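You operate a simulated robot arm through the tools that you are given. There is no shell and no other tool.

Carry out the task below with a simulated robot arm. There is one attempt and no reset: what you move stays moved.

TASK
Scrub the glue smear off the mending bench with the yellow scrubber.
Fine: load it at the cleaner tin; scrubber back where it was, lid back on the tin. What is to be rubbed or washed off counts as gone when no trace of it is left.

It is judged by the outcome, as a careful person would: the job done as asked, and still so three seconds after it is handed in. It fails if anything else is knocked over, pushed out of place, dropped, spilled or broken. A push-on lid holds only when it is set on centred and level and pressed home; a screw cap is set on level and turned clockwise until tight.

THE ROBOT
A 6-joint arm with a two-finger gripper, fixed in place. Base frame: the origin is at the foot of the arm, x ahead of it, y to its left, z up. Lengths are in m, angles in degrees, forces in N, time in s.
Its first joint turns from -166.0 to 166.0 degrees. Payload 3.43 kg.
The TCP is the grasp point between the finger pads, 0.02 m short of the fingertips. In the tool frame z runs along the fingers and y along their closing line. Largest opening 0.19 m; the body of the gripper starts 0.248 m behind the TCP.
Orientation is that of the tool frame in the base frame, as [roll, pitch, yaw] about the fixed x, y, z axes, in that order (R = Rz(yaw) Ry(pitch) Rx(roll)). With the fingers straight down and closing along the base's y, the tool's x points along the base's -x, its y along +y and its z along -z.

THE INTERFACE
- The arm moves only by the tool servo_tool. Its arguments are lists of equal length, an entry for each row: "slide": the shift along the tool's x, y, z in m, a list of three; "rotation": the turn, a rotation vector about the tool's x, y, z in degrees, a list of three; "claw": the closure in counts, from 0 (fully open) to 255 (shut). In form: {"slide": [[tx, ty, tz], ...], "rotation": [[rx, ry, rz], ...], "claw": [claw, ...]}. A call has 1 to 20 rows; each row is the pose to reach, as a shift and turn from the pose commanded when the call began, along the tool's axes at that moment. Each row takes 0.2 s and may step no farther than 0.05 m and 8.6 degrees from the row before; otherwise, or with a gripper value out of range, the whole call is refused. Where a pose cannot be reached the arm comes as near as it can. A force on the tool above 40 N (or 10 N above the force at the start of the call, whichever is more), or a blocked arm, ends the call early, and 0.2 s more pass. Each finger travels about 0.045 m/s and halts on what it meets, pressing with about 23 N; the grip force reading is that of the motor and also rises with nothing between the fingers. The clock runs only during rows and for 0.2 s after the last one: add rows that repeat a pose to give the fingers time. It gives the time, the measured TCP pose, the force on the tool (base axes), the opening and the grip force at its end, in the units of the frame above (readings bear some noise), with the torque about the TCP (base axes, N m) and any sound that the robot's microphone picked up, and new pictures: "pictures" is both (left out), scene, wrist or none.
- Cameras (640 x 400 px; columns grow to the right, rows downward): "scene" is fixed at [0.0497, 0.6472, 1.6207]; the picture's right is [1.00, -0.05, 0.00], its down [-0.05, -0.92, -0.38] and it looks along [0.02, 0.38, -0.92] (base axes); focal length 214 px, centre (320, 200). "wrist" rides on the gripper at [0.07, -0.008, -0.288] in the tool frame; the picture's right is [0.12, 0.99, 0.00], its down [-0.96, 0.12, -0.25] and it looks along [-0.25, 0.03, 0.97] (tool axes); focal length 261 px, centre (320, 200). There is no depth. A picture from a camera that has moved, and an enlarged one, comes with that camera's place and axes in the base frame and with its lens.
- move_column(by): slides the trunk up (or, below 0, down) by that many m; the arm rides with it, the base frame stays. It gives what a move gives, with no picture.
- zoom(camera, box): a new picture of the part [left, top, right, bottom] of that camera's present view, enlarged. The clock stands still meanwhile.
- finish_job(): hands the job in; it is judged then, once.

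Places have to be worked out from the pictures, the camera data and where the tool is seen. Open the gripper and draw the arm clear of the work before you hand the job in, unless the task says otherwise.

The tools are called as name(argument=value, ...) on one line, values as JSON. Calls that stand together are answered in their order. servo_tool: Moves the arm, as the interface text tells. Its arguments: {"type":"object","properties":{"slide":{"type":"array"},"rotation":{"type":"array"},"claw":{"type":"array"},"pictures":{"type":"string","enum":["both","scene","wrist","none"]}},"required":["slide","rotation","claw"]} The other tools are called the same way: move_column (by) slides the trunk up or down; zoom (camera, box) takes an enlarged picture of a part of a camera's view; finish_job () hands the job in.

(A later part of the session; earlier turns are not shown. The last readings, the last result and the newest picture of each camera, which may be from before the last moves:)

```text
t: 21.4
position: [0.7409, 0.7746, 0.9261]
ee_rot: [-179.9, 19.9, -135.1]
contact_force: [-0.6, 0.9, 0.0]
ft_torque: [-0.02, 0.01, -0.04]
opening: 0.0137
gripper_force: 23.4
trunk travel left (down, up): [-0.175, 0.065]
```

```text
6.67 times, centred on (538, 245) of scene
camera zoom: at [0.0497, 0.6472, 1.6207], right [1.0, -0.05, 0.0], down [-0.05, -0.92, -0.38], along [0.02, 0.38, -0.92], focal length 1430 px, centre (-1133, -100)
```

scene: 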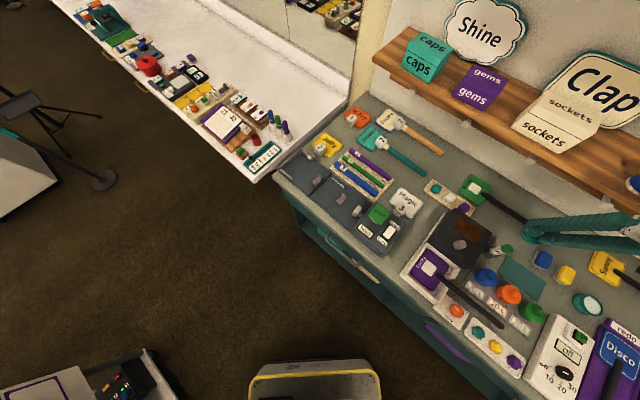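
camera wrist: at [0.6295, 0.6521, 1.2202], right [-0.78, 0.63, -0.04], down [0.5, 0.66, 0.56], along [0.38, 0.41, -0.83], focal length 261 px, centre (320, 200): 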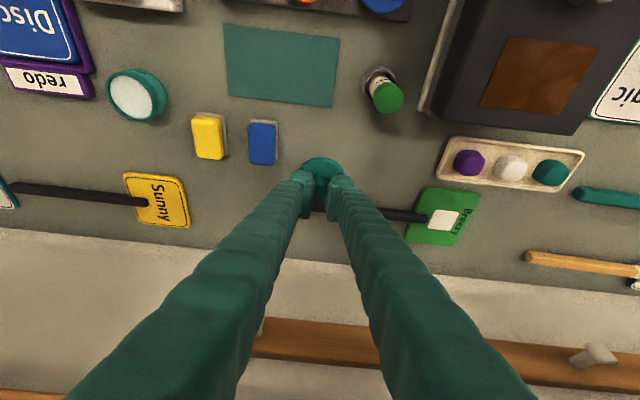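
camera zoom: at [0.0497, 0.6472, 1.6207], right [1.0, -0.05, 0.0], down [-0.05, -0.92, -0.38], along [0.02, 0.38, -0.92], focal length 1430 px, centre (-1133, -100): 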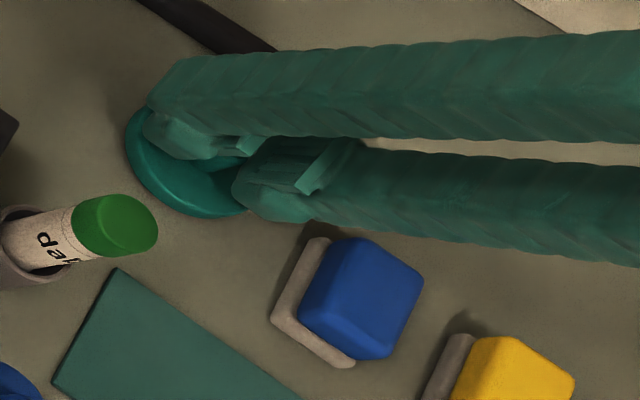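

servo_tool(slide=[[0.0007, 0, 0.0019]], rotation=[[0, 0, 0]], claw=[255], pictures="none")

servo_tool(slide=[[0.0007, 0, 0.0019]], rotation=[[0, 0, 0]], claw=[255], pictures="none")

servo_tool(slide=[[0.0007, 0, 0.0019]], rotation=[[0, 0, 0]], claw=[255], pictures="wrist")

zoom(camera="wrist", box=[220, 120, 420, 245])

zoom(camera="scene", box=[490, 215, 586, 275])

```text
t: 21.8
position: [0.7404, 0.7738, 0.9232]
ee_rot: [-179.8, 19.9, -135.1]
contact_force: [0.0, 0.1, 0.1]
ft_torque: [-0.01, 0.02, 0.0]
opening: 0.0141
gripper_force: 23.2
trunk travel left (down, up): [-0.175, 0.065]
```

```text
t: 22.2
position: [0.741, 0.7734, 0.9226]
ee_rot: [-179.9, 19.9, -135.3]
contact_force: [1.3, -1.0, 4.6]
ft_torque: [0.07, 0.08, 0.02]
opening: 0.0136
gripper_force: 23.0
trunk travel left (down, up): [-0.175, 0.065]
```

```text
t: 22.6
position: [0.7415, 0.773, 0.9223]
ee_rot: [-179.9, 20.1, -135.1]
contact_force: [4.7, 3.4, 17.3]
ft_torque: [-0.05, 0.07, -0.02]
opening: 0.0135
gripper_force: 22.7
trunk travel left (down, up): [-0.175, 0.065]
camera wrist: at [0.6294, 0.6512, 1.1672], right [-0.78, 0.63, -0.04], down [0.5, 0.66, 0.56], along [0.38, 0.42, -0.83], focal length 261 px, centre (320, 200)
```

wrist: 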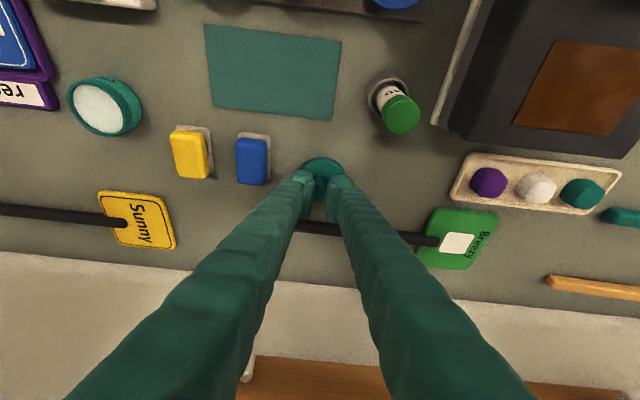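

```text
3.20 times, centred on (320, 182) of wrist
camera zoom: at [0.6294, 0.6512, 1.1672], right [-0.78, 0.63, -0.04], down [0.5, 0.66, 0.56], along [0.38, 0.42, -0.83], focal length 834 px, centre (320, 256)
```

zoom: 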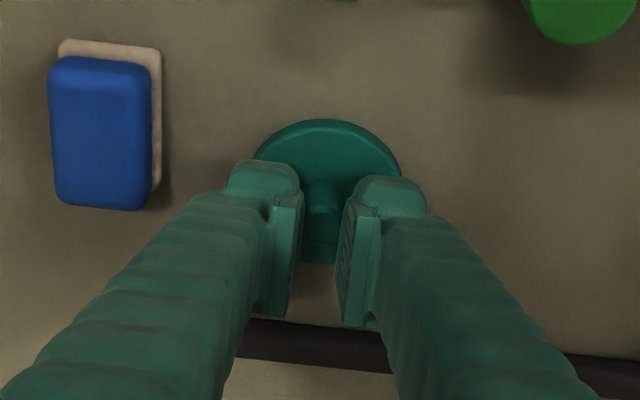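

```text
6.67 times, centred on (538, 245) of scene
camera zoom: at [0.0497, 0.6472, 1.6207], right [1.0, -0.05, 0.0], down [-0.05, -0.92, -0.38], along [0.02, 0.38, -0.92], focal length 1430 px, centre (-1133, -100)
```

zoom: 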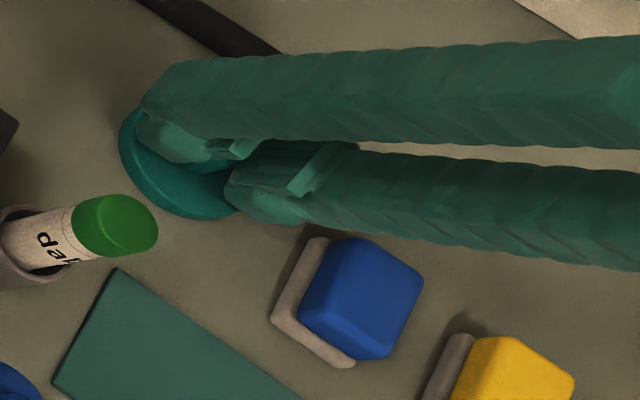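

Contact is at TCP z≈0.9225 (17 N), so the lid is on the bench. I'll ease off, open slightly and back away along the tool axis.

servo_tool(slide=[[-0.0006, 0, -0.0018], [-0.0006, 0, -0.0018], [-0.0006, 0, -0.0018], [-0.0006, 0, -0.0018], [-0.0006, 0, -0.0018], [-0.0006, 0, -0.0018]], rotation=[[0, 0, 0], [0, 0, 0], [0, 0, 0], [0, 0, 0], [0, 0, 0], [0, 0, 0]], claw=[255, 195, 195, 195, 195, 195], pictures="none")

servo_tool(slide=[[0, 0, -0.03], [0, 0, -0.06], [0, 0, -0.09]], rotation=[[0, 0, 0], [0, 0, 0], [0, 0, 0]], claw=[195, 195, 195], pictures="both")

zoom(camera="wrist", box=[220, 120, 420, 245])

zoom(camera="scene", box=[490, 215, 586, 275])

```text
t: 24.0
position: [0.7399, 0.7729, 0.9211]
ee_rot: [-179.8, 20.0, -135.2]
contact_force: [-0.1, 0.4, -0.6]
ft_torque: [-0.02, -0.01, 0.03]
opening: 0.0446
gripper_force: 0.0
trunk travel left (down, up): [-0.175, 0.065]
```

```text
t: 24.8
position: [0.7209, 0.7513, 1.0075]
ee_rot: [-179.8, 19.9, -135.1]
contact_force: [0.9, 0.1, -0.3]
ft_torque: [-0.08, 0.01, -0.03]
opening: 0.0444
gripper_force: 0.0
trunk travel left (down, up): [-0.175, 0.065]
camera wrist: at [0.6092, 0.63, 1.2531], right [-0.78, 0.63, -0.04], down [0.5, 0.66, 0.56], along [0.38, 0.41, -0.83], focal length 261 px, centre (320, 200)
```

scene: 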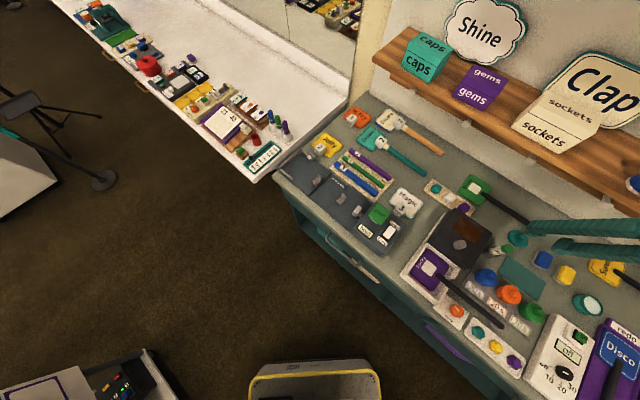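
wrist: 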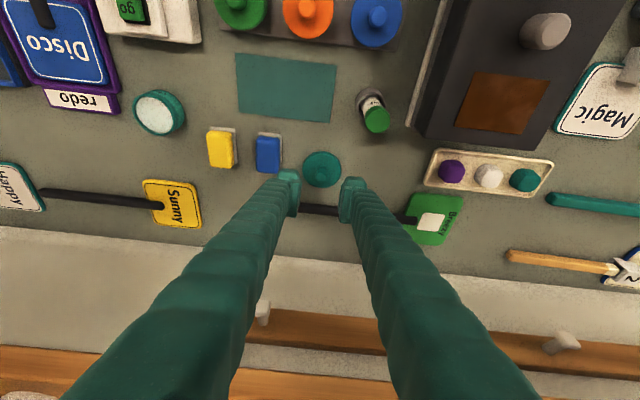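

```text
3.20 times, centred on (320, 182) of wrist
camera zoom: at [0.6092, 0.63, 1.2531], right [-0.78, 0.63, -0.04], down [0.5, 0.66, 0.56], along [0.38, 0.41, -0.83], focal length 834 px, centre (320, 256)
```

zoom: 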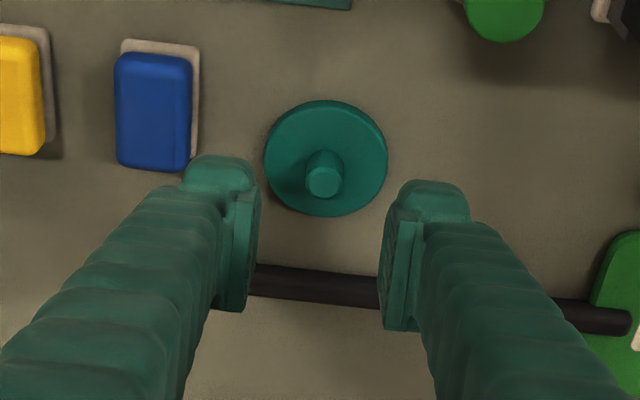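

```text
6.67 times, centred on (538, 245) of scene
camera zoom: at [0.0497, 0.6472, 1.6207], right [1.0, -0.05, 0.0], down [-0.05, -0.92, -0.38], along [0.02, 0.38, -0.92], focal length 1430 px, centre (-1133, -100)
```

zoom: 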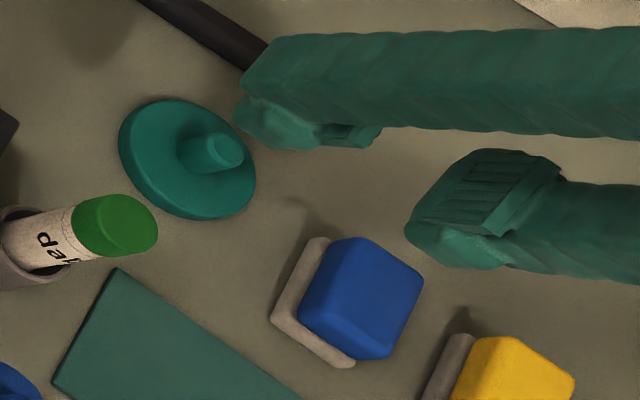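

The lid is resting flat on the bench. Before taking the scrubber, I'll test whether the arm reaches the smear with a 30° tilt and look at it up close, first backing up and in.

servo_tool(slide=[[0.0252, 0, -0.0338], [0.0504, 0, -0.0676], [0.0757, 0, -0.1013], [0.1009, 0, -0.1351]], rotation=[[0, -2.5, 0], [0, -5, 0], [0, -7.5, 0], [0, -10, 0]], claw=[195, 195, 195, 195], pictures="none")

servo_tool(slide=[[0.0126, -0.0452, -0.0066], [0.0252, -0.0903, -0.0131], [0.0378, -0.1354, -0.0197], [0.0504, -0.1806, -0.0262], [0.063, -0.2258, -0.0328], [0.0756, -0.2709, -0.0393], [0.0882, -0.316, -0.0459], [0.1009, -0.3612, -0.0524], [0.1135, -0.4064, -0.059], [0.1261, -0.4515, -0.0655], [0.1387, -0.4966, -0.0721], [0.1513, -0.5418, -0.0786], [0.1639, -0.587, -0.0852], [0.1765, -0.6321, -0.0917], [0.1891, -0.6772, -0.0983], [0.2017, -0.7224, -0.1048]], rotation=[[1.5, 0, 2.59], [2.99, 0, 5.19], [4.49, 0, 7.78], [5.99, 0, 10.38], [7.48, 0, 12.97], [8.98, 0, 15.56], [10.48, 0, 18.16], [11.97, 0, 20.75], [13.47, 0, 23.34], [14.97, 0, 25.94], [16.47, 0, 28.53], [17.96, 0, 31.12], [19.46, 0, 33.72], [20.96, 0, 36.31], [22.45, 0, 38.91], [23.95, 0, 41.5]], claw=[195, 195, 195, 195, 195, 195, 195, 195, 195, 195, 195, 195, 195, 195, 195, 195], pictures="wrist")

zoom(camera="wrist", box=[220, 130, 420, 255])

```text
t: 25.8
position: [0.6195, 0.653, 1.0979]
ee_rot: [-179.9, 29.8, -135.1]
contact_force: [-0.3, 1.1, -1.4]
ft_torque: [-0.09, 0.1, -0.01]
opening: 0.0448
gripper_force: 0.0
trunk travel left (down, up): [-0.175, 0.065]
```

```text
t: 29.2
position: [0.9648, -0.0204, 1.0905]
ee_rot: [-179.8, 30.1, 176.9]
contact_force: [-0.8, 0.0, 1.5]
ft_torque: [-0.09, -0.05, -0.08]
opening: 0.0447
gripper_force: 0.1
trunk travel left (down, up): [-0.175, 0.065]
camera wrist: at [0.7583, -0.0183, 1.3043], right [-0.05, 1.0, -0.06], down [0.71, 0.08, 0.7], along [0.7, -0.01, -0.72], focal length 261 px, centre (320, 200)
```

wrist: 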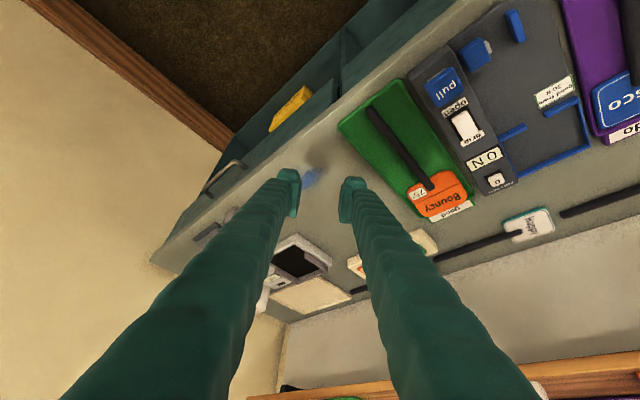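

```text
3.20 times, centred on (320, 192) of wrist
camera zoom: at [0.7583, -0.0183, 1.3043], right [-0.05, 1.0, -0.06], down [0.71, 0.08, 0.7], along [0.7, -0.01, -0.72], focal length 834 px, centre (320, 224)
```

zoom: 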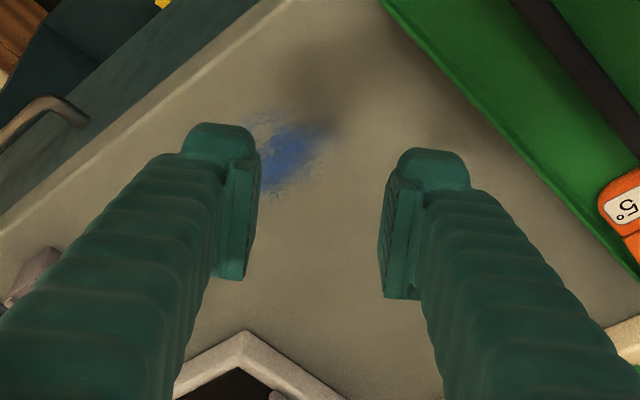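

The smear is centred near (1.11,-0.045) and about 7 cm across. I'll check reach by moving the empty gripper to just above its far part.

servo_tool(slide=[[-0.0158, -0.0033, 0.0391], [-0.0315, -0.0065, 0.0783], [-0.0473, -0.0098, 0.1174], [-0.063, -0.013, 0.1566], [-0.0788, -0.0163, 0.1957]], rotation=[[0, 0, 0], [0, 0, 0], [0, 0, 0], [0, 0, 0], [0, 0, 0]], claw=[195, 195, 195, 195, 195], pictures="wrist")

zoom(camera="wrist", box=[220, 120, 420, 245])

```text
t: 30.4
position: [1.1296, -0.0466, 0.9589]
ee_rot: [-179.8, 30.1, 177.1]
contact_force: [-0.5, 0.2, 0.2]
ft_torque: [0.03, 0.0, 0.02]
opening: 0.0445
gripper_force: 0.0
trunk travel left (down, up): [-0.175, 0.065]
camera wrist: at [0.9236, -0.0435, 1.1722], right [-0.05, 1.0, -0.06], down [0.71, 0.08, 0.7], along [0.7, -0.01, -0.72], focal length 261 px, centre (320, 200)
```

wrist: 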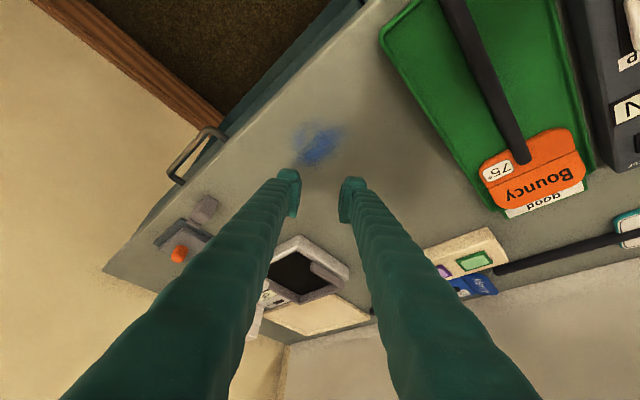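

```text
3.20 times, centred on (320, 182) of wrist
camera zoom: at [0.9236, -0.0435, 1.1722], right [-0.05, 1.0, -0.06], down [0.71, 0.08, 0.7], along [0.7, -0.01, -0.72], focal length 834 px, centre (320, 256)
```

zoom: 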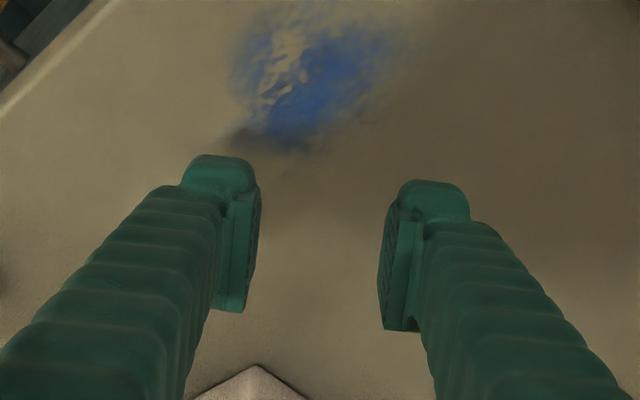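

The arm reaches over the smear with a 30° tilt (x≈1.13 at z≈0.96). I'll go back for the scrubber, holding the 30° tilt, and hover above it with the fingers at about 55 mm.

servo_tool(slide=[[0.0158, 0.0033, -0.0391], [0.0315, 0.0065, -0.0783], [0.0473, 0.0098, -0.1174], [0.063, 0.013, -0.1566], [0.0788, 0.0163, -0.1957]], rotation=[[0, 0, 0], [0, 0, 0], [0, 0, 0], [0, 0, 0], [0, 0, 0]], claw=[195, 195, 195, 195, 195], pictures="none")

servo_tool(slide=[[0.0205, 0.0396, -0.0109], [0.0411, 0.0793, -0.0218], [0.0616, 0.1189, -0.0328], [0.0822, 0.1586, -0.0437], [0.1027, 0.1982, -0.0546], [0.1232, 0.2378, -0.0655], [0.1438, 0.2775, -0.0764], [0.1643, 0.3171, -0.0874], [0.1849, 0.3568, -0.0983], [0.2054, 0.3964, -0.1092], [0.2259, 0.436, -0.1201], [0.2465, 0.4757, -0.131], [0.267, 0.5153, -0.142]], rotation=[[-1.84, 0, -3.19], [-3.68, 0, -6.38], [-5.53, 0, -9.58], [-7.37, 0, -12.77], [-9.21, 0, -15.96], [-11.05, 0, -19.15], [-12.9, 0, -22.35], [-14.74, 0, -25.54], [-16.58, 0, -28.73], [-18.42, 0, -31.92], [-20.27, 0, -35.12], [-22.11, 0, -38.31], [-23.95, 0, -41.5]], claw=[181, 181, 181, 181, 181, 181, 181, 181, 181, 181, 181, 181, 181], pictures="none")

servo_tool(slide=[[-0.0223, -0.0002, 0.0362], [-0.0445, -0.0004, 0.0725], [-0.0668, -0.0006, 0.1087], [-0.089, -0.0007, 0.1449]], rotation=[[0, 0, 0], [0, 0, 0], [0, 0, 0], [0, 0, 0]], claw=[181, 181, 181, 181], pictures="both")

zoom(camera="wrist", box=[240, 130, 400, 230])

zoom(camera="scene", box=[520, 235, 616, 295])

```text
t: 31.6
position: [0.9662, -0.0223, 1.089]
ee_rot: [-179.8, 30.0, 177.0]
contact_force: [0.9, -0.1, -1.3]
ft_torque: [-0.04, 0.07, -0.02]
opening: 0.0448
gripper_force: 0.0
trunk travel left (down, up): [-0.175, 0.065]
```

```text
t: 34.4
position: [0.6942, 0.5107, 1.0783]
ee_rot: [-179.9, 29.8, -135.1]
contact_force: [0.6, -0.3, 0.5]
ft_torque: [0.08, 0.05, 0.0]
opening: 0.0551
gripper_force: 0.1
trunk travel left (down, up): [-0.175, 0.065]
```

```text
t: 35.4
position: [0.8001, 0.6153, 0.9992]
ee_rot: [-179.8, 30.0, -135.2]
contact_force: [-0.3, -0.2, 1.3]
ft_torque: [0.03, -0.02, 0.01]
opening: 0.0552
gripper_force: 0.1
trunk travel left (down, up): [-0.175, 0.065]
camera wrist: at [0.6592, 0.4643, 1.2123], right [-0.77, 0.63, -0.06], down [0.42, 0.58, 0.7], along [0.47, 0.51, -0.72], focal length 261 px, centre (320, 200)
```

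scene: 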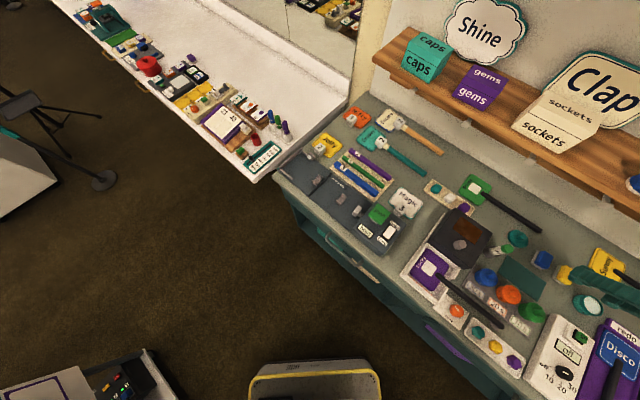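
wrist: 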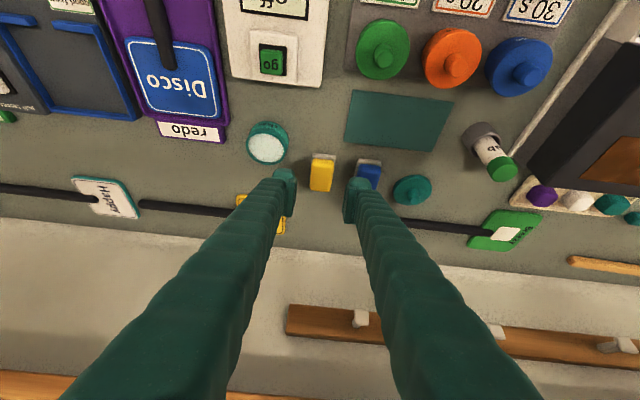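

```text
4.00 times, centred on (320, 180) of wrist
camera zoom: at [0.6592, 0.4643, 1.2123], right [-0.77, 0.63, -0.06], down [0.42, 0.58, 0.7], along [0.47, 0.51, -0.72], focal length 1043 px, centre (320, 280)
```

zoom: 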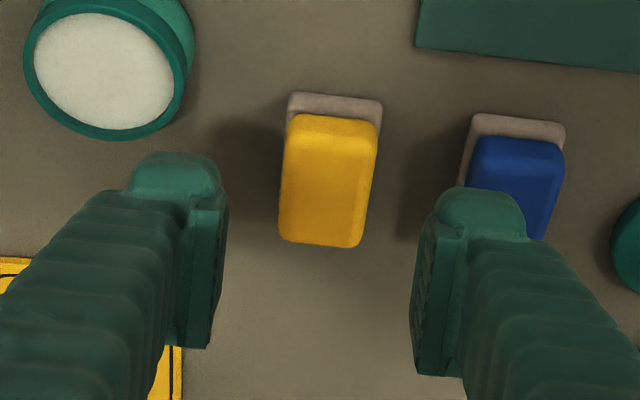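

```text
6.67 times, centred on (568, 265) of scene
camera zoom: at [0.0497, 0.6472, 1.6207], right [1.0, -0.05, 0.0], down [-0.05, -0.92, -0.38], along [0.02, 0.38, -0.92], focal length 1430 px, centre (-1333, -233)
```

zoom: 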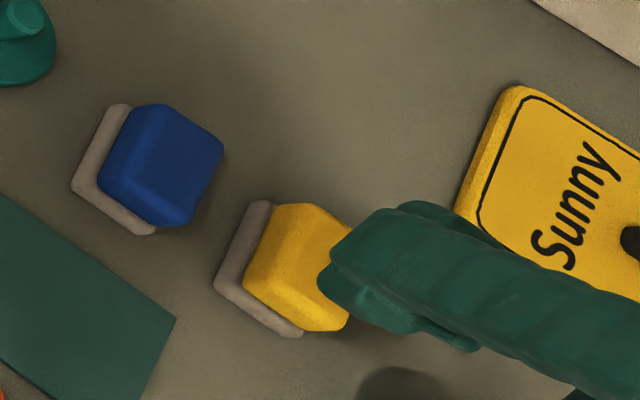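

The scrubber sits about 3 mm to +m of the finger centre line, and the inner finger should clear the blue block by about 9 mm. I'll correct that and descend beside it.

servo_tool(slide=[[0.0012, 0.0028, 0.03], [0.0024, 0.0028, 0.06], [0.0032, 0.0028, 0.08], [0.0036, 0.0028, 0.0875]], rotation=[[0, 0, 0], [0, 0, 0], [0, 0, 0], [0, 0, 0]], claw=[181, 181, 181, 181], pictures="wrist")

zoom(camera="wrist", box=[240, 130, 400, 230])

zoom(camera="scene", box=[520, 235, 616, 295])

```text
t: 36.4
position: [0.8273, 0.6445, 0.9242]
ee_rot: [-179.9, 30.0, -135.1]
contact_force: [-1.4, -2.3, 13.9]
ft_torque: [0.41, 0.67, 0.12]
opening: 0.0555
gripper_force: 0.9
trunk travel left (down, up): [-0.175, 0.065]
camera wrist: at [0.6862, 0.4945, 1.1361], right [-0.77, 0.63, -0.06], down [0.42, 0.58, 0.7], along [0.48, 0.51, -0.72], focal length 261 px, centre (320, 200)
```

wrist: 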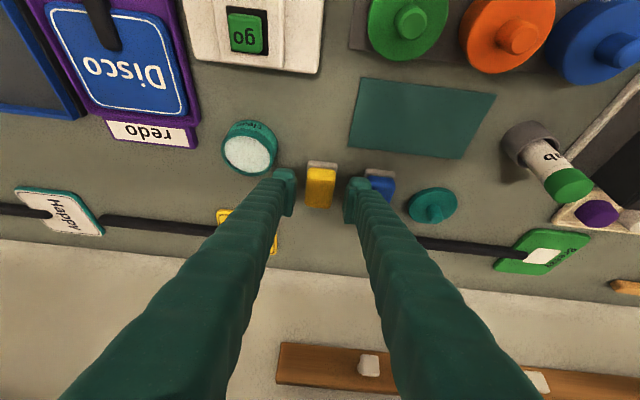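

```text
4.00 times, centred on (320, 180) of wrist
camera zoom: at [0.6862, 0.4945, 1.1361], right [-0.77, 0.63, -0.06], down [0.42, 0.58, 0.7], along [0.48, 0.51, -0.72], focal length 1043 px, centre (320, 280)
```

zoom: 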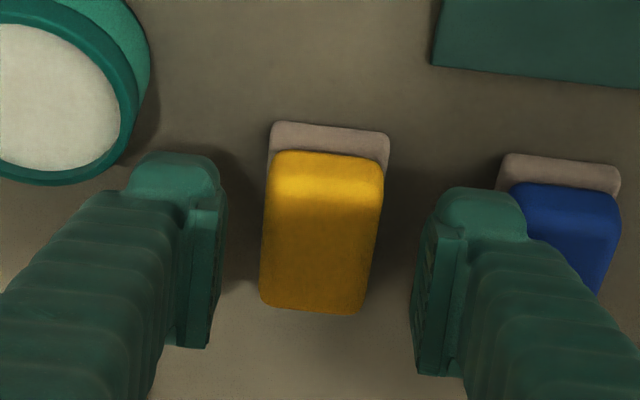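

```text
6.67 times, centred on (568, 265) of scene
camera zoom: at [0.0497, 0.6472, 1.6207], right [1.0, -0.05, 0.0], down [-0.05, -0.92, -0.38], along [0.02, 0.38, -0.92], focal length 1430 px, centre (-1333, -233)
```

zoom: 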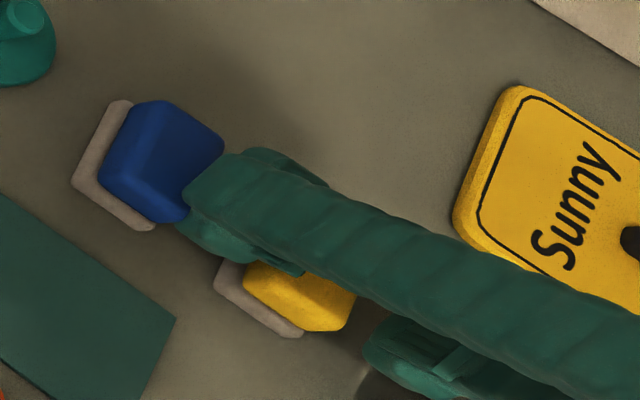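

There is a 14 N upward force, and the inner finger seems bulkier than stated and is touching the blue block. I'll back straight out and inspect.

servo_tool(slide=[[0, 0, -0.015], [0, 0, -0.03], [0, 0, -0.05]], rotation=[[0, 0, 0], [0, 0, 0], [0, 0, 0]], claw=[181, 181, 181], pictures="wrist")

zoom(camera="wrist", box=[260, 130, 420, 230])

zoom(camera="scene", box=[520, 235, 616, 295])

```text
t: 37.2
position: [0.8094, 0.6262, 0.9613]
ee_rot: [180.0, 29.8, -135.1]
contact_force: [0.9, 0.5, -1.3]
ft_torque: [0.02, 0.0, -0.03]
opening: 0.0553
gripper_force: 0.2
trunk travel left (down, up): [-0.175, 0.065]
camera wrist: at [0.6692, 0.4773, 1.1758], right [-0.77, 0.63, -0.06], down [0.42, 0.58, 0.69], along [0.47, 0.51, -0.72], focal length 261 px, centre (320, 200)
```

wrist: 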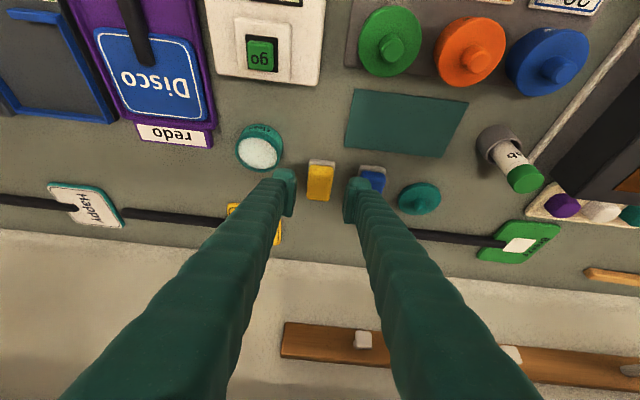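

```text
4.00 times, centred on (340, 180) of wrist
camera zoom: at [0.6692, 0.4773, 1.1758], right [-0.77, 0.63, -0.06], down [0.42, 0.58, 0.69], along [0.47, 0.51, -0.72], focal length 1043 px, centre (240, 280)
```

zoom: 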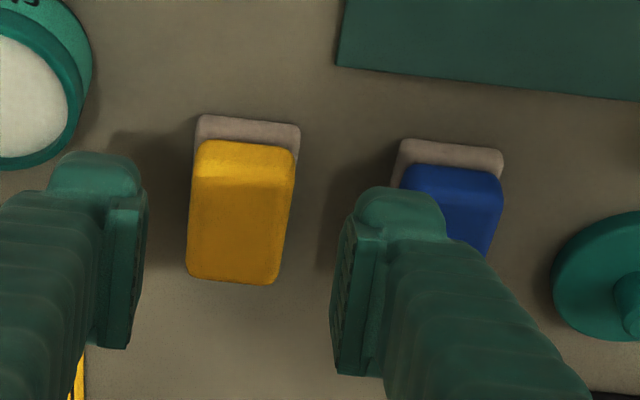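

```text
6.67 times, centred on (568, 265) of scene
camera zoom: at [0.0497, 0.6472, 1.6207], right [1.0, -0.05, 0.0], down [-0.05, -0.92, -0.38], along [0.02, 0.38, -0.92], focal length 1430 px, centre (-1333, -233)
```

zoom: 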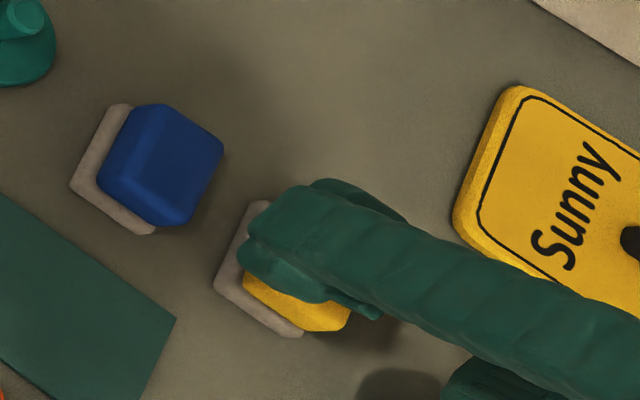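

The blue block is back exactly where it was, with no shift visible. The torque reading puts the contact at the inner finger's outer edge, so the finger is about 30 mm thick. I'll narrow the opening to about 41 mm so it fits the gap.

servo_tool(slide=[[0, 0, -0.01], [0, 0, -0.01], [0, 0, -0.01]], rotation=[[0, 0, 0], [0, 0, 0], [0, 0, 0]], claw=[200, 200, 200], pictures="wrist")

zoom(camera="wrist", box=[280, 140, 376, 200])

```text
t: 38.0
position: [0.8054, 0.6242, 0.971]
ee_rot: [-180.0, 30.0, -135.1]
contact_force: [-1.2, -0.5, -0.4]
ft_torque: [0.02, 0.0, 0.04]
opening: 0.0411
gripper_force: 0.1
trunk travel left (down, up): [-0.175, 0.065]
camera wrist: at [0.665, 0.4738, 1.1853], right [-0.77, 0.63, -0.06], down [0.42, 0.58, 0.69], along [0.47, 0.51, -0.72], focal length 261 px, centre (320, 200)
```

wrist: 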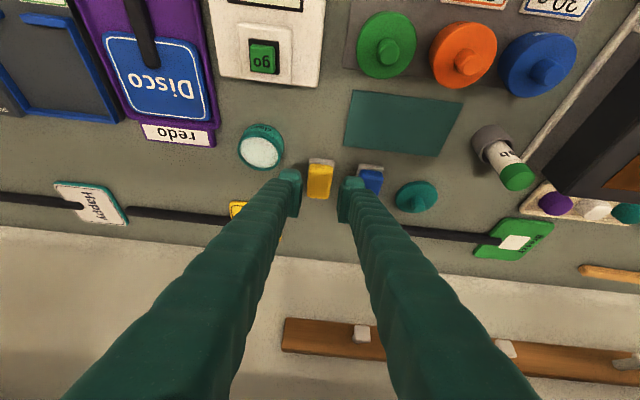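

```text
6.67 times, centred on (328, 170) of wrist
camera zoom: at [0.665, 0.4738, 1.1853], right [-0.77, 0.63, -0.06], down [0.42, 0.58, 0.69], along [0.47, 0.51, -0.72], focal length 1738 px, centre (267, 400)
```

zoom: 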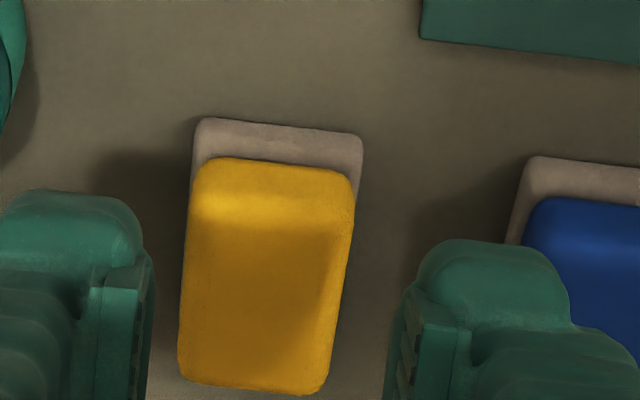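

The block's body spans −16.8 to +15.1 mm about my centre line, and the blue one starts at about +52 mm. I'll use a 39 mm opening with a 1.2 mm shift for equal clearances and descend in two stages.

servo_tool(slide=[[0, -0.0012, 0.0], [-0.0008, -0.0012, 0.02], [-0.0016, -0.0012, 0.04]], rotation=[[0, 0, 0], [0, 0, 0], [0, 0, 0]], claw=[203, 203, 203], pictures="wrist")

zoom(camera="wrist", box=[280, 140, 376, 200])

zoom(camera="scene", box=[520, 235, 616, 295])

```text
t: 38.8
position: [0.8229, 0.6368, 0.9382]
ee_rot: [-180.0, 29.9, -135.1]
contact_force: [-0.1, -0.7, 0.4]
ft_torque: [0.01, 0.0, 0.01]
opening: 0.0389
gripper_force: 0.1
trunk travel left (down, up): [-0.175, 0.065]
camera wrist: at [0.6811, 0.4875, 1.1528], right [-0.77, 0.63, -0.06], down [0.42, 0.58, 0.69], along [0.47, 0.51, -0.72], focal length 261 px, centre (320, 200)
```

wrist: 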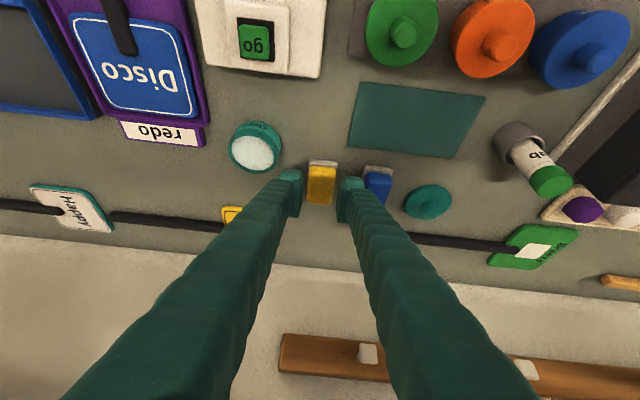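

```text
6.67 times, centred on (328, 170) of wrist
camera zoom: at [0.6811, 0.4875, 1.1528], right [-0.77, 0.63, -0.06], down [0.42, 0.58, 0.69], along [0.47, 0.51, -0.72], focal length 1738 px, centre (267, 400)
```

zoom: 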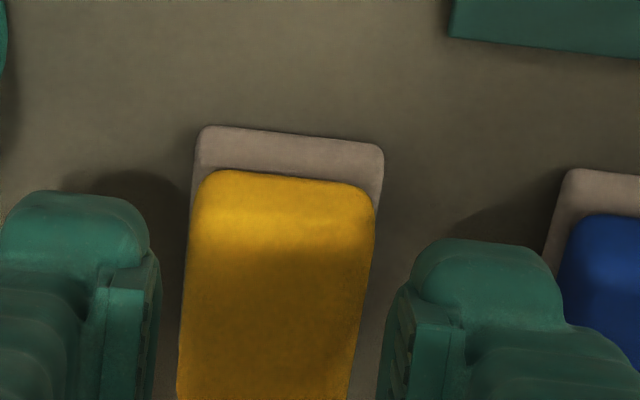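

```text
6.67 times, centred on (568, 265) of scene
camera zoom: at [0.0497, 0.6472, 1.6207], right [1.0, -0.05, 0.0], down [-0.05, -0.92, -0.38], along [0.02, 0.38, -0.92], focal length 1430 px, centre (-1333, -233)
```

zoom: 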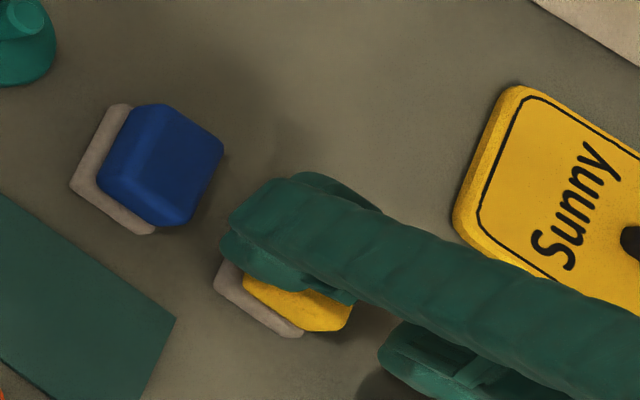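

servo_tool(slide=[[-0.0003, 0, 0.01], [-0.0005, 0, 0.019]], rotation=[[0, 0, 0], [0, 0, 0]], claw=[203, 203], pictures="wrist")

zoom(camera="wrist", box=[280, 150, 376, 210])

zoom(camera="scene", box=[520, 235, 616, 295])

```text
t: 39.4
position: [0.8285, 0.6456, 0.9214]
ee_rot: [-179.9, 29.9, -135.0]
contact_force: [0.7, 0.3, -0.1]
ft_torque: [-0.05, -0.02, -0.02]
opening: 0.0388
gripper_force: 0.0
trunk travel left (down, up): [-0.175, 0.065]
camera wrist: at [0.6881, 0.4951, 1.1355], right [-0.77, 0.63, -0.06], down [0.42, 0.58, 0.69], along [0.47, 0.51, -0.72], focal length 261 px, centre (320, 200)
```

wrist: 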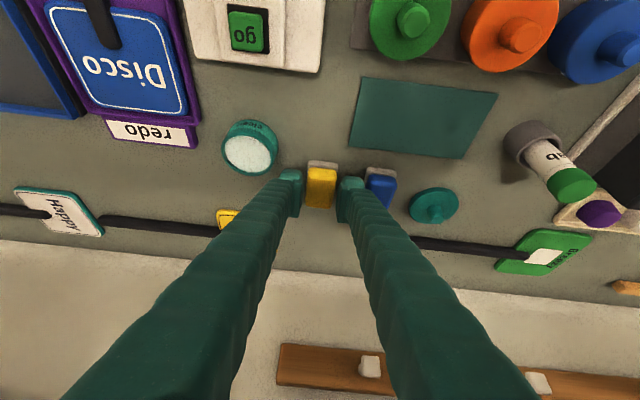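

```text
6.67 times, centred on (328, 180) of wrist
camera zoom: at [0.6881, 0.4951, 1.1355], right [-0.77, 0.63, -0.06], down [0.42, 0.58, 0.69], along [0.47, 0.51, -0.72], focal length 1738 px, centre (267, 333)
```

zoom: 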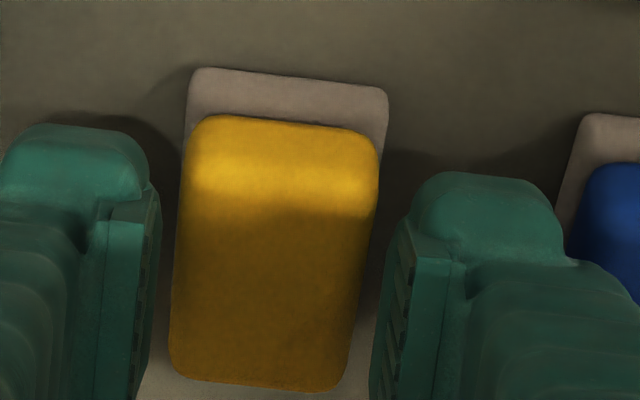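

```text
6.67 times, centred on (568, 265) of scene
camera zoom: at [0.0497, 0.6472, 1.6207], right [1.0, -0.05, 0.0], down [-0.05, -0.92, -0.38], along [0.02, 0.38, -0.92], focal length 1430 px, centre (-1333, -233)
```

zoom: 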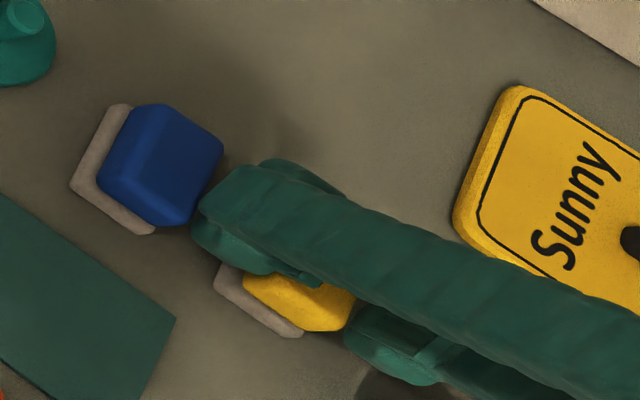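

No contact on the way down and both fingers are clear. I'll close on the scrubber now.

servo_tool(slide=[[0, 0, 0], [0, 0, 0], [0, 0, 0], [0, 0, 0]], rotation=[[0, 0, 0], [0, 0, 0], [0, 0, 0], [0, 0, 0]], claw=[255, 255, 255, 255], pictures="wrist")

zoom(camera="wrist", box=[280, 150, 376, 210])

zoom(camera="scene", box=[520, 235, 616, 295])

```text
t: 40.4
position: [0.8286, 0.6453, 0.9222]
ee_rot: [-180.0, 30.0, -135.0]
contact_force: [0.2, -0.2, 1.0]
ft_torque: [0.02, 0.01, -0.01]
opening: 0.0327
gripper_force: 22.7
trunk travel left (down, up): [-0.175, 0.065]
camera wrist: at [0.6882, 0.4952, 1.1355], right [-0.77, 0.63, -0.06], down [0.42, 0.58, 0.69], along [0.47, 0.51, -0.72], focal length 261 px, centre (320, 200)
```

wrist: 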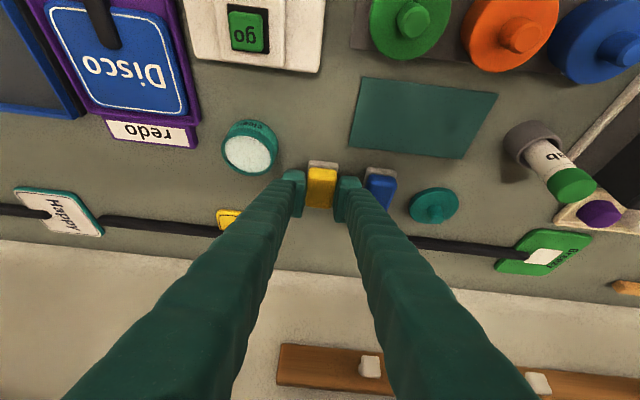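

```text
6.67 times, centred on (328, 180) of wrist
camera zoom: at [0.6882, 0.4952, 1.1355], right [-0.77, 0.63, -0.06], down [0.42, 0.58, 0.69], along [0.47, 0.51, -0.72], focal length 1738 px, centre (267, 333)
```

zoom: 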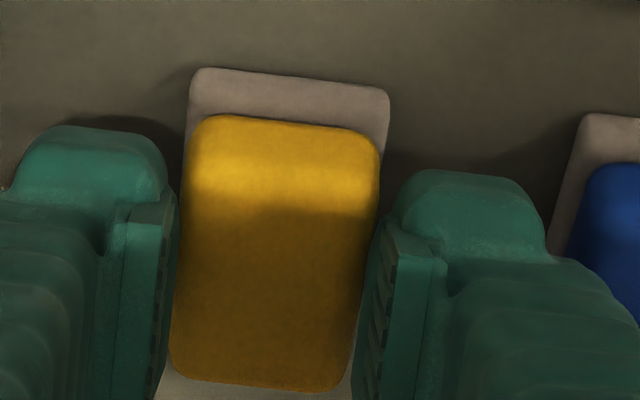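

```text
6.67 times, centred on (568, 265) of scene
camera zoom: at [0.0497, 0.6472, 1.6207], right [1.0, -0.05, 0.0], down [-0.05, -0.92, -0.38], along [0.02, 0.38, -0.92], focal length 1430 px, centre (-1333, -233)
```

zoom: 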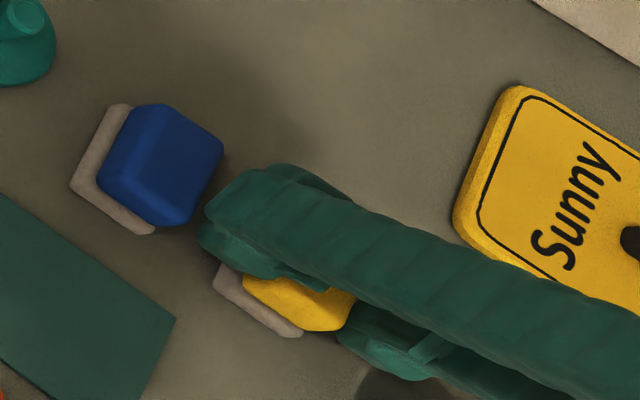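

The scrubber is held firmly (33 mm) and hasn't shifted; the pick pose is TCP (0.8286,0.6455,0.922). I'll lift it and carry it over the open tin.

servo_tool(slide=[[-0.005, 0, -0.0087], [-0.02, 0, -0.0346], [-0.0315, 0, -0.0546], [-0.0129, -0.0407, -0.0654], [0.0058, -0.0815, -0.0762]], rotation=[[0, 0, 0], [0, 0, 0], [0, 0, 0], [0, 0, 0], [0, 0, 0]], claw=[255, 255, 255, 255, 255], pictures="both")

zoom(camera="wrist", box=[260, 130, 388, 210])

zoom(camera="scene", box=[530, 255, 626, 315])

```text
t: 41.6
position: [0.8557, 0.5579, 0.984]
ee_rot: [-179.9, 29.9, -135.1]
contact_force: [-0.2, 1.2, 0.3]
ft_torque: [-0.11, -0.06, -0.04]
opening: 0.0325
gripper_force: 22.6
trunk travel left (down, up): [-0.175, 0.065]
camera wrist: at [0.7153, 0.4084, 1.1986], right [-0.77, 0.63, -0.06], down [0.42, 0.58, 0.69], along [0.47, 0.51, -0.72], focal length 261 px, centre (320, 200)
```

scene: 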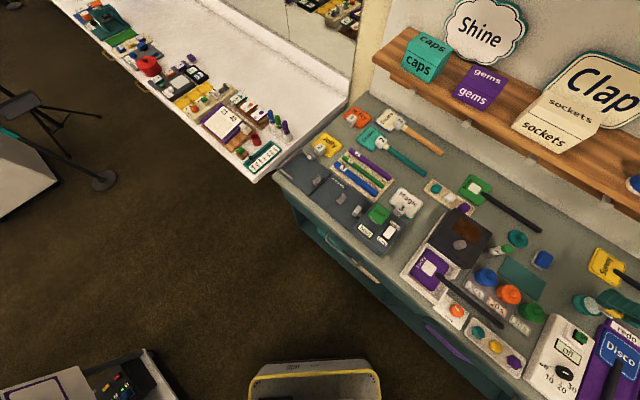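
wrist: 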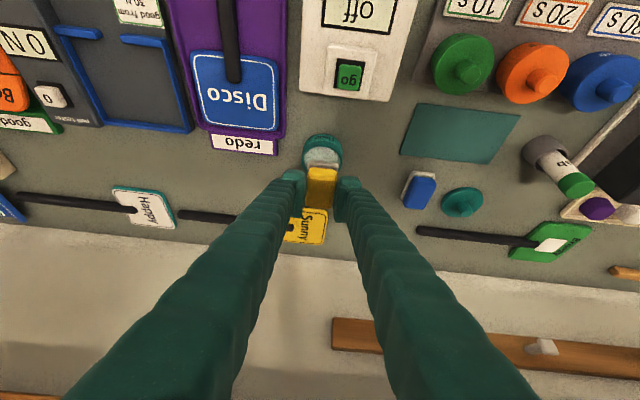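

```text
5.00 times, centred on (324, 170) of wrist
camera zoom: at [0.7153, 0.4084, 1.1986], right [-0.77, 0.63, -0.06], down [0.42, 0.58, 0.69], along [0.47, 0.51, -0.72], focal length 1303 px, centre (300, 350)
```

zoom: 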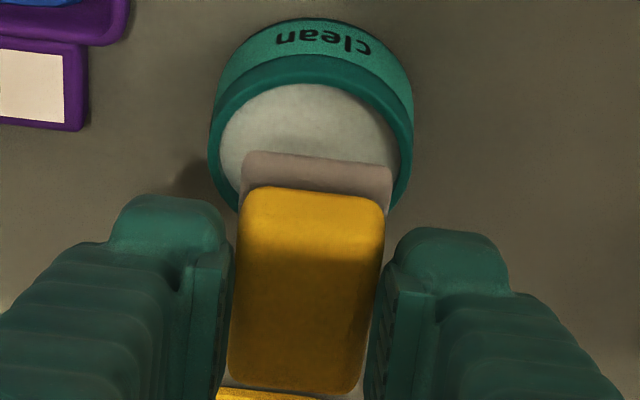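

```text
6.67 times, centred on (578, 285) of scene
camera zoom: at [0.0497, 0.6472, 1.6207], right [1.0, -0.05, 0.0], down [-0.05, -0.92, -0.38], along [0.02, 0.38, -0.92], focal length 1430 px, centre (-1400, -367)
```

zoom: 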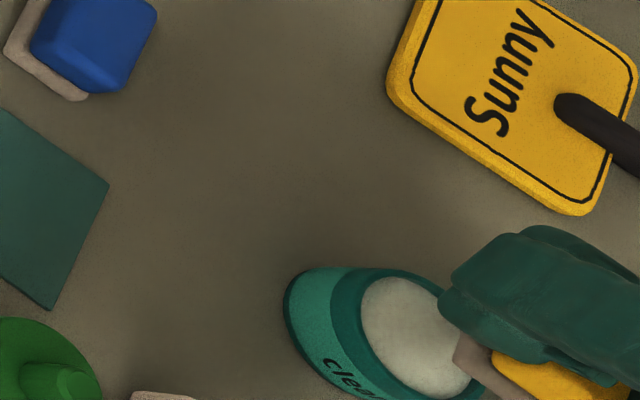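

The scrubber is centred above the open tin. I'll lower it gently until the pad meets the paste or rim.

servo_tool(slide=[[0.0065, 0, 0.0113], [0.013, 0, 0.0225], [0.015, 0, 0.026]], rotation=[[0, 0, 0], [0, 0, 0], [0, 0, 0]], claw=[255, 255, 255], pictures="none")

servo_tool(slide=[[0.001, 0, 0.0017]], rotation=[[0, 0, 0]], claw=[255], pictures="none")

servo_tool(slide=[[0.001, 0, 0.0017]], rotation=[[0, 0, 0]], claw=[255], pictures="wrist")

zoom(camera="scene", box=[540, 275, 620, 325])

zoom(camera="wrist", box=[260, 130, 388, 210])

```text
t: 42.4
position: [0.8574, 0.5571, 0.9556]
ee_rot: [-179.9, 29.8, -135.1]
contact_force: [0.1, 1.5, -1.5]
ft_torque: [-0.04, -0.04, -0.01]
opening: 0.0324
gripper_force: 23.4
trunk travel left (down, up): [-0.175, 0.065]
```

```text
t: 42.8
position: [0.8566, 0.5564, 0.9537]
ee_rot: [-179.9, 29.8, -135.1]
contact_force: [-0.1, 0.3, -0.6]
ft_torque: [-0.01, 0.01, -0.01]
opening: 0.0326
gripper_force: 23.2
trunk travel left (down, up): [-0.175, 0.065]
```

```text
t: 43.2
position: [0.8557, 0.5571, 0.951]
ee_rot: [-179.9, 30.0, -135.1]
contact_force: [0.0, -1.1, 0.3]
ft_torque: [0.02, -0.01, -0.02]
opening: 0.0329
gripper_force: 22.7
trunk travel left (down, up): [-0.175, 0.065]
camera wrist: at [0.7156, 0.4077, 1.1654], right [-0.77, 0.63, -0.06], down [0.42, 0.58, 0.69], along [0.47, 0.51, -0.72], focal length 261 px, centre (320, 200)
```

wrist: 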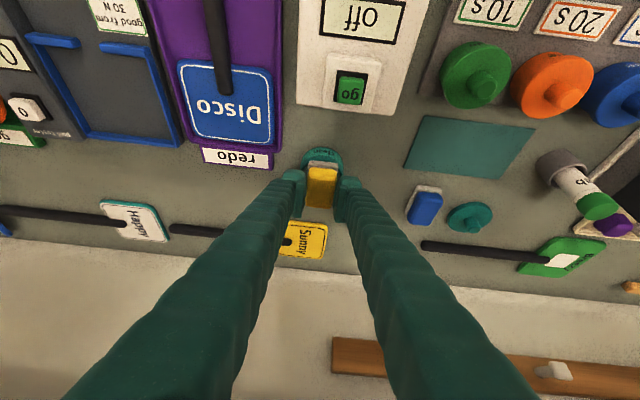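

```text
8.00 times, centred on (580, 300) of scene
camera zoom: at [0.0497, 0.6472, 1.6207], right [1.0, -0.05, 0.0], down [-0.05, -0.92, -0.38], along [0.02, 0.38, -0.92], focal length 1716 px, centre (-1760, -600)
```

zoom: 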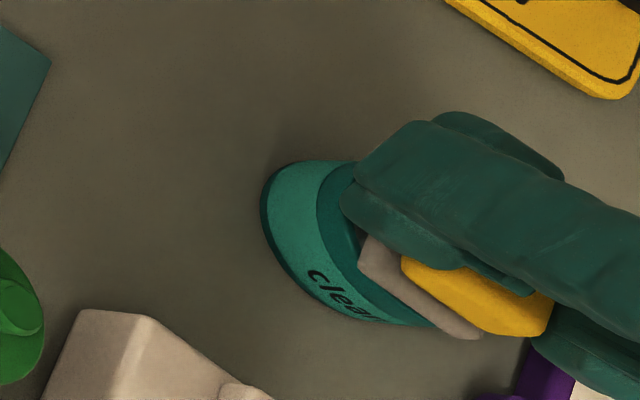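

```text
5.00 times, centred on (324, 170) of wrist
camera zoom: at [0.7156, 0.4077, 1.1654], right [-0.77, 0.63, -0.06], down [0.42, 0.58, 0.69], along [0.47, 0.51, -0.72], focal length 1303 px, centre (300, 350)
```

zoom: 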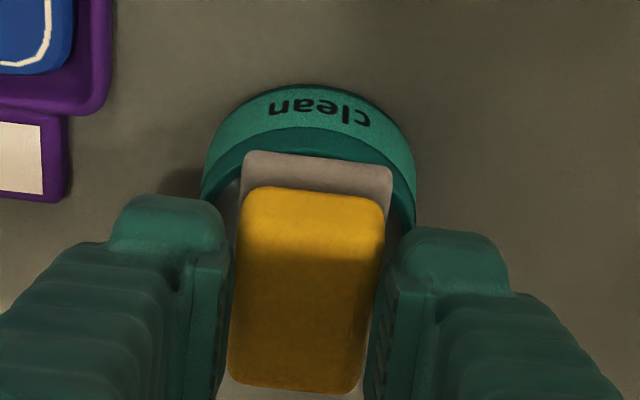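

servo_tool(slide=[[0.001, 0, 0.0017]], rotation=[[0, 0, 0]], claw=[255], pictures="none")

servo_tool(slide=[[0.0005, 0, 0.0009]], rotation=[[0, 0, 0]], claw=[255], pictures="none")

servo_tool(slide=[[0.0005, 0, 0.0009]], rotation=[[0, 0, 0]], claw=[255], pictures="none")

```text
t: 43.6
position: [0.8547, 0.5577, 0.9523]
ee_rot: [-179.8, 30.0, -135.2]
contact_force: [-2.5, -1.9, 12.8]
ft_torque: [-0.24, 0.29, -0.02]
opening: 0.0325
gripper_force: 23.2
trunk travel left (down, up): [-0.175, 0.065]
```

```text
t: 44.0
position: [0.8555, 0.5578, 0.951]
ee_rot: [-179.7, 30.1, -135.1]
contact_force: [1.2, 1.1, 20.3]
ft_torque: [-0.05, 0.03, -0.02]
opening: 0.0325
gripper_force: 23.3
trunk travel left (down, up): [-0.175, 0.065]
```

```text
t: 44.4
position: [0.8559, 0.5583, 0.9482]
ee_rot: [-179.8, 30.1, -135.0]
contact_force: [0.9, 2.1, 21.2]
ft_torque: [0.01, 0.03, 0.0]
opening: 0.0326
gripper_force: 23.8
trunk travel left (down, up): [-0.175, 0.065]
```

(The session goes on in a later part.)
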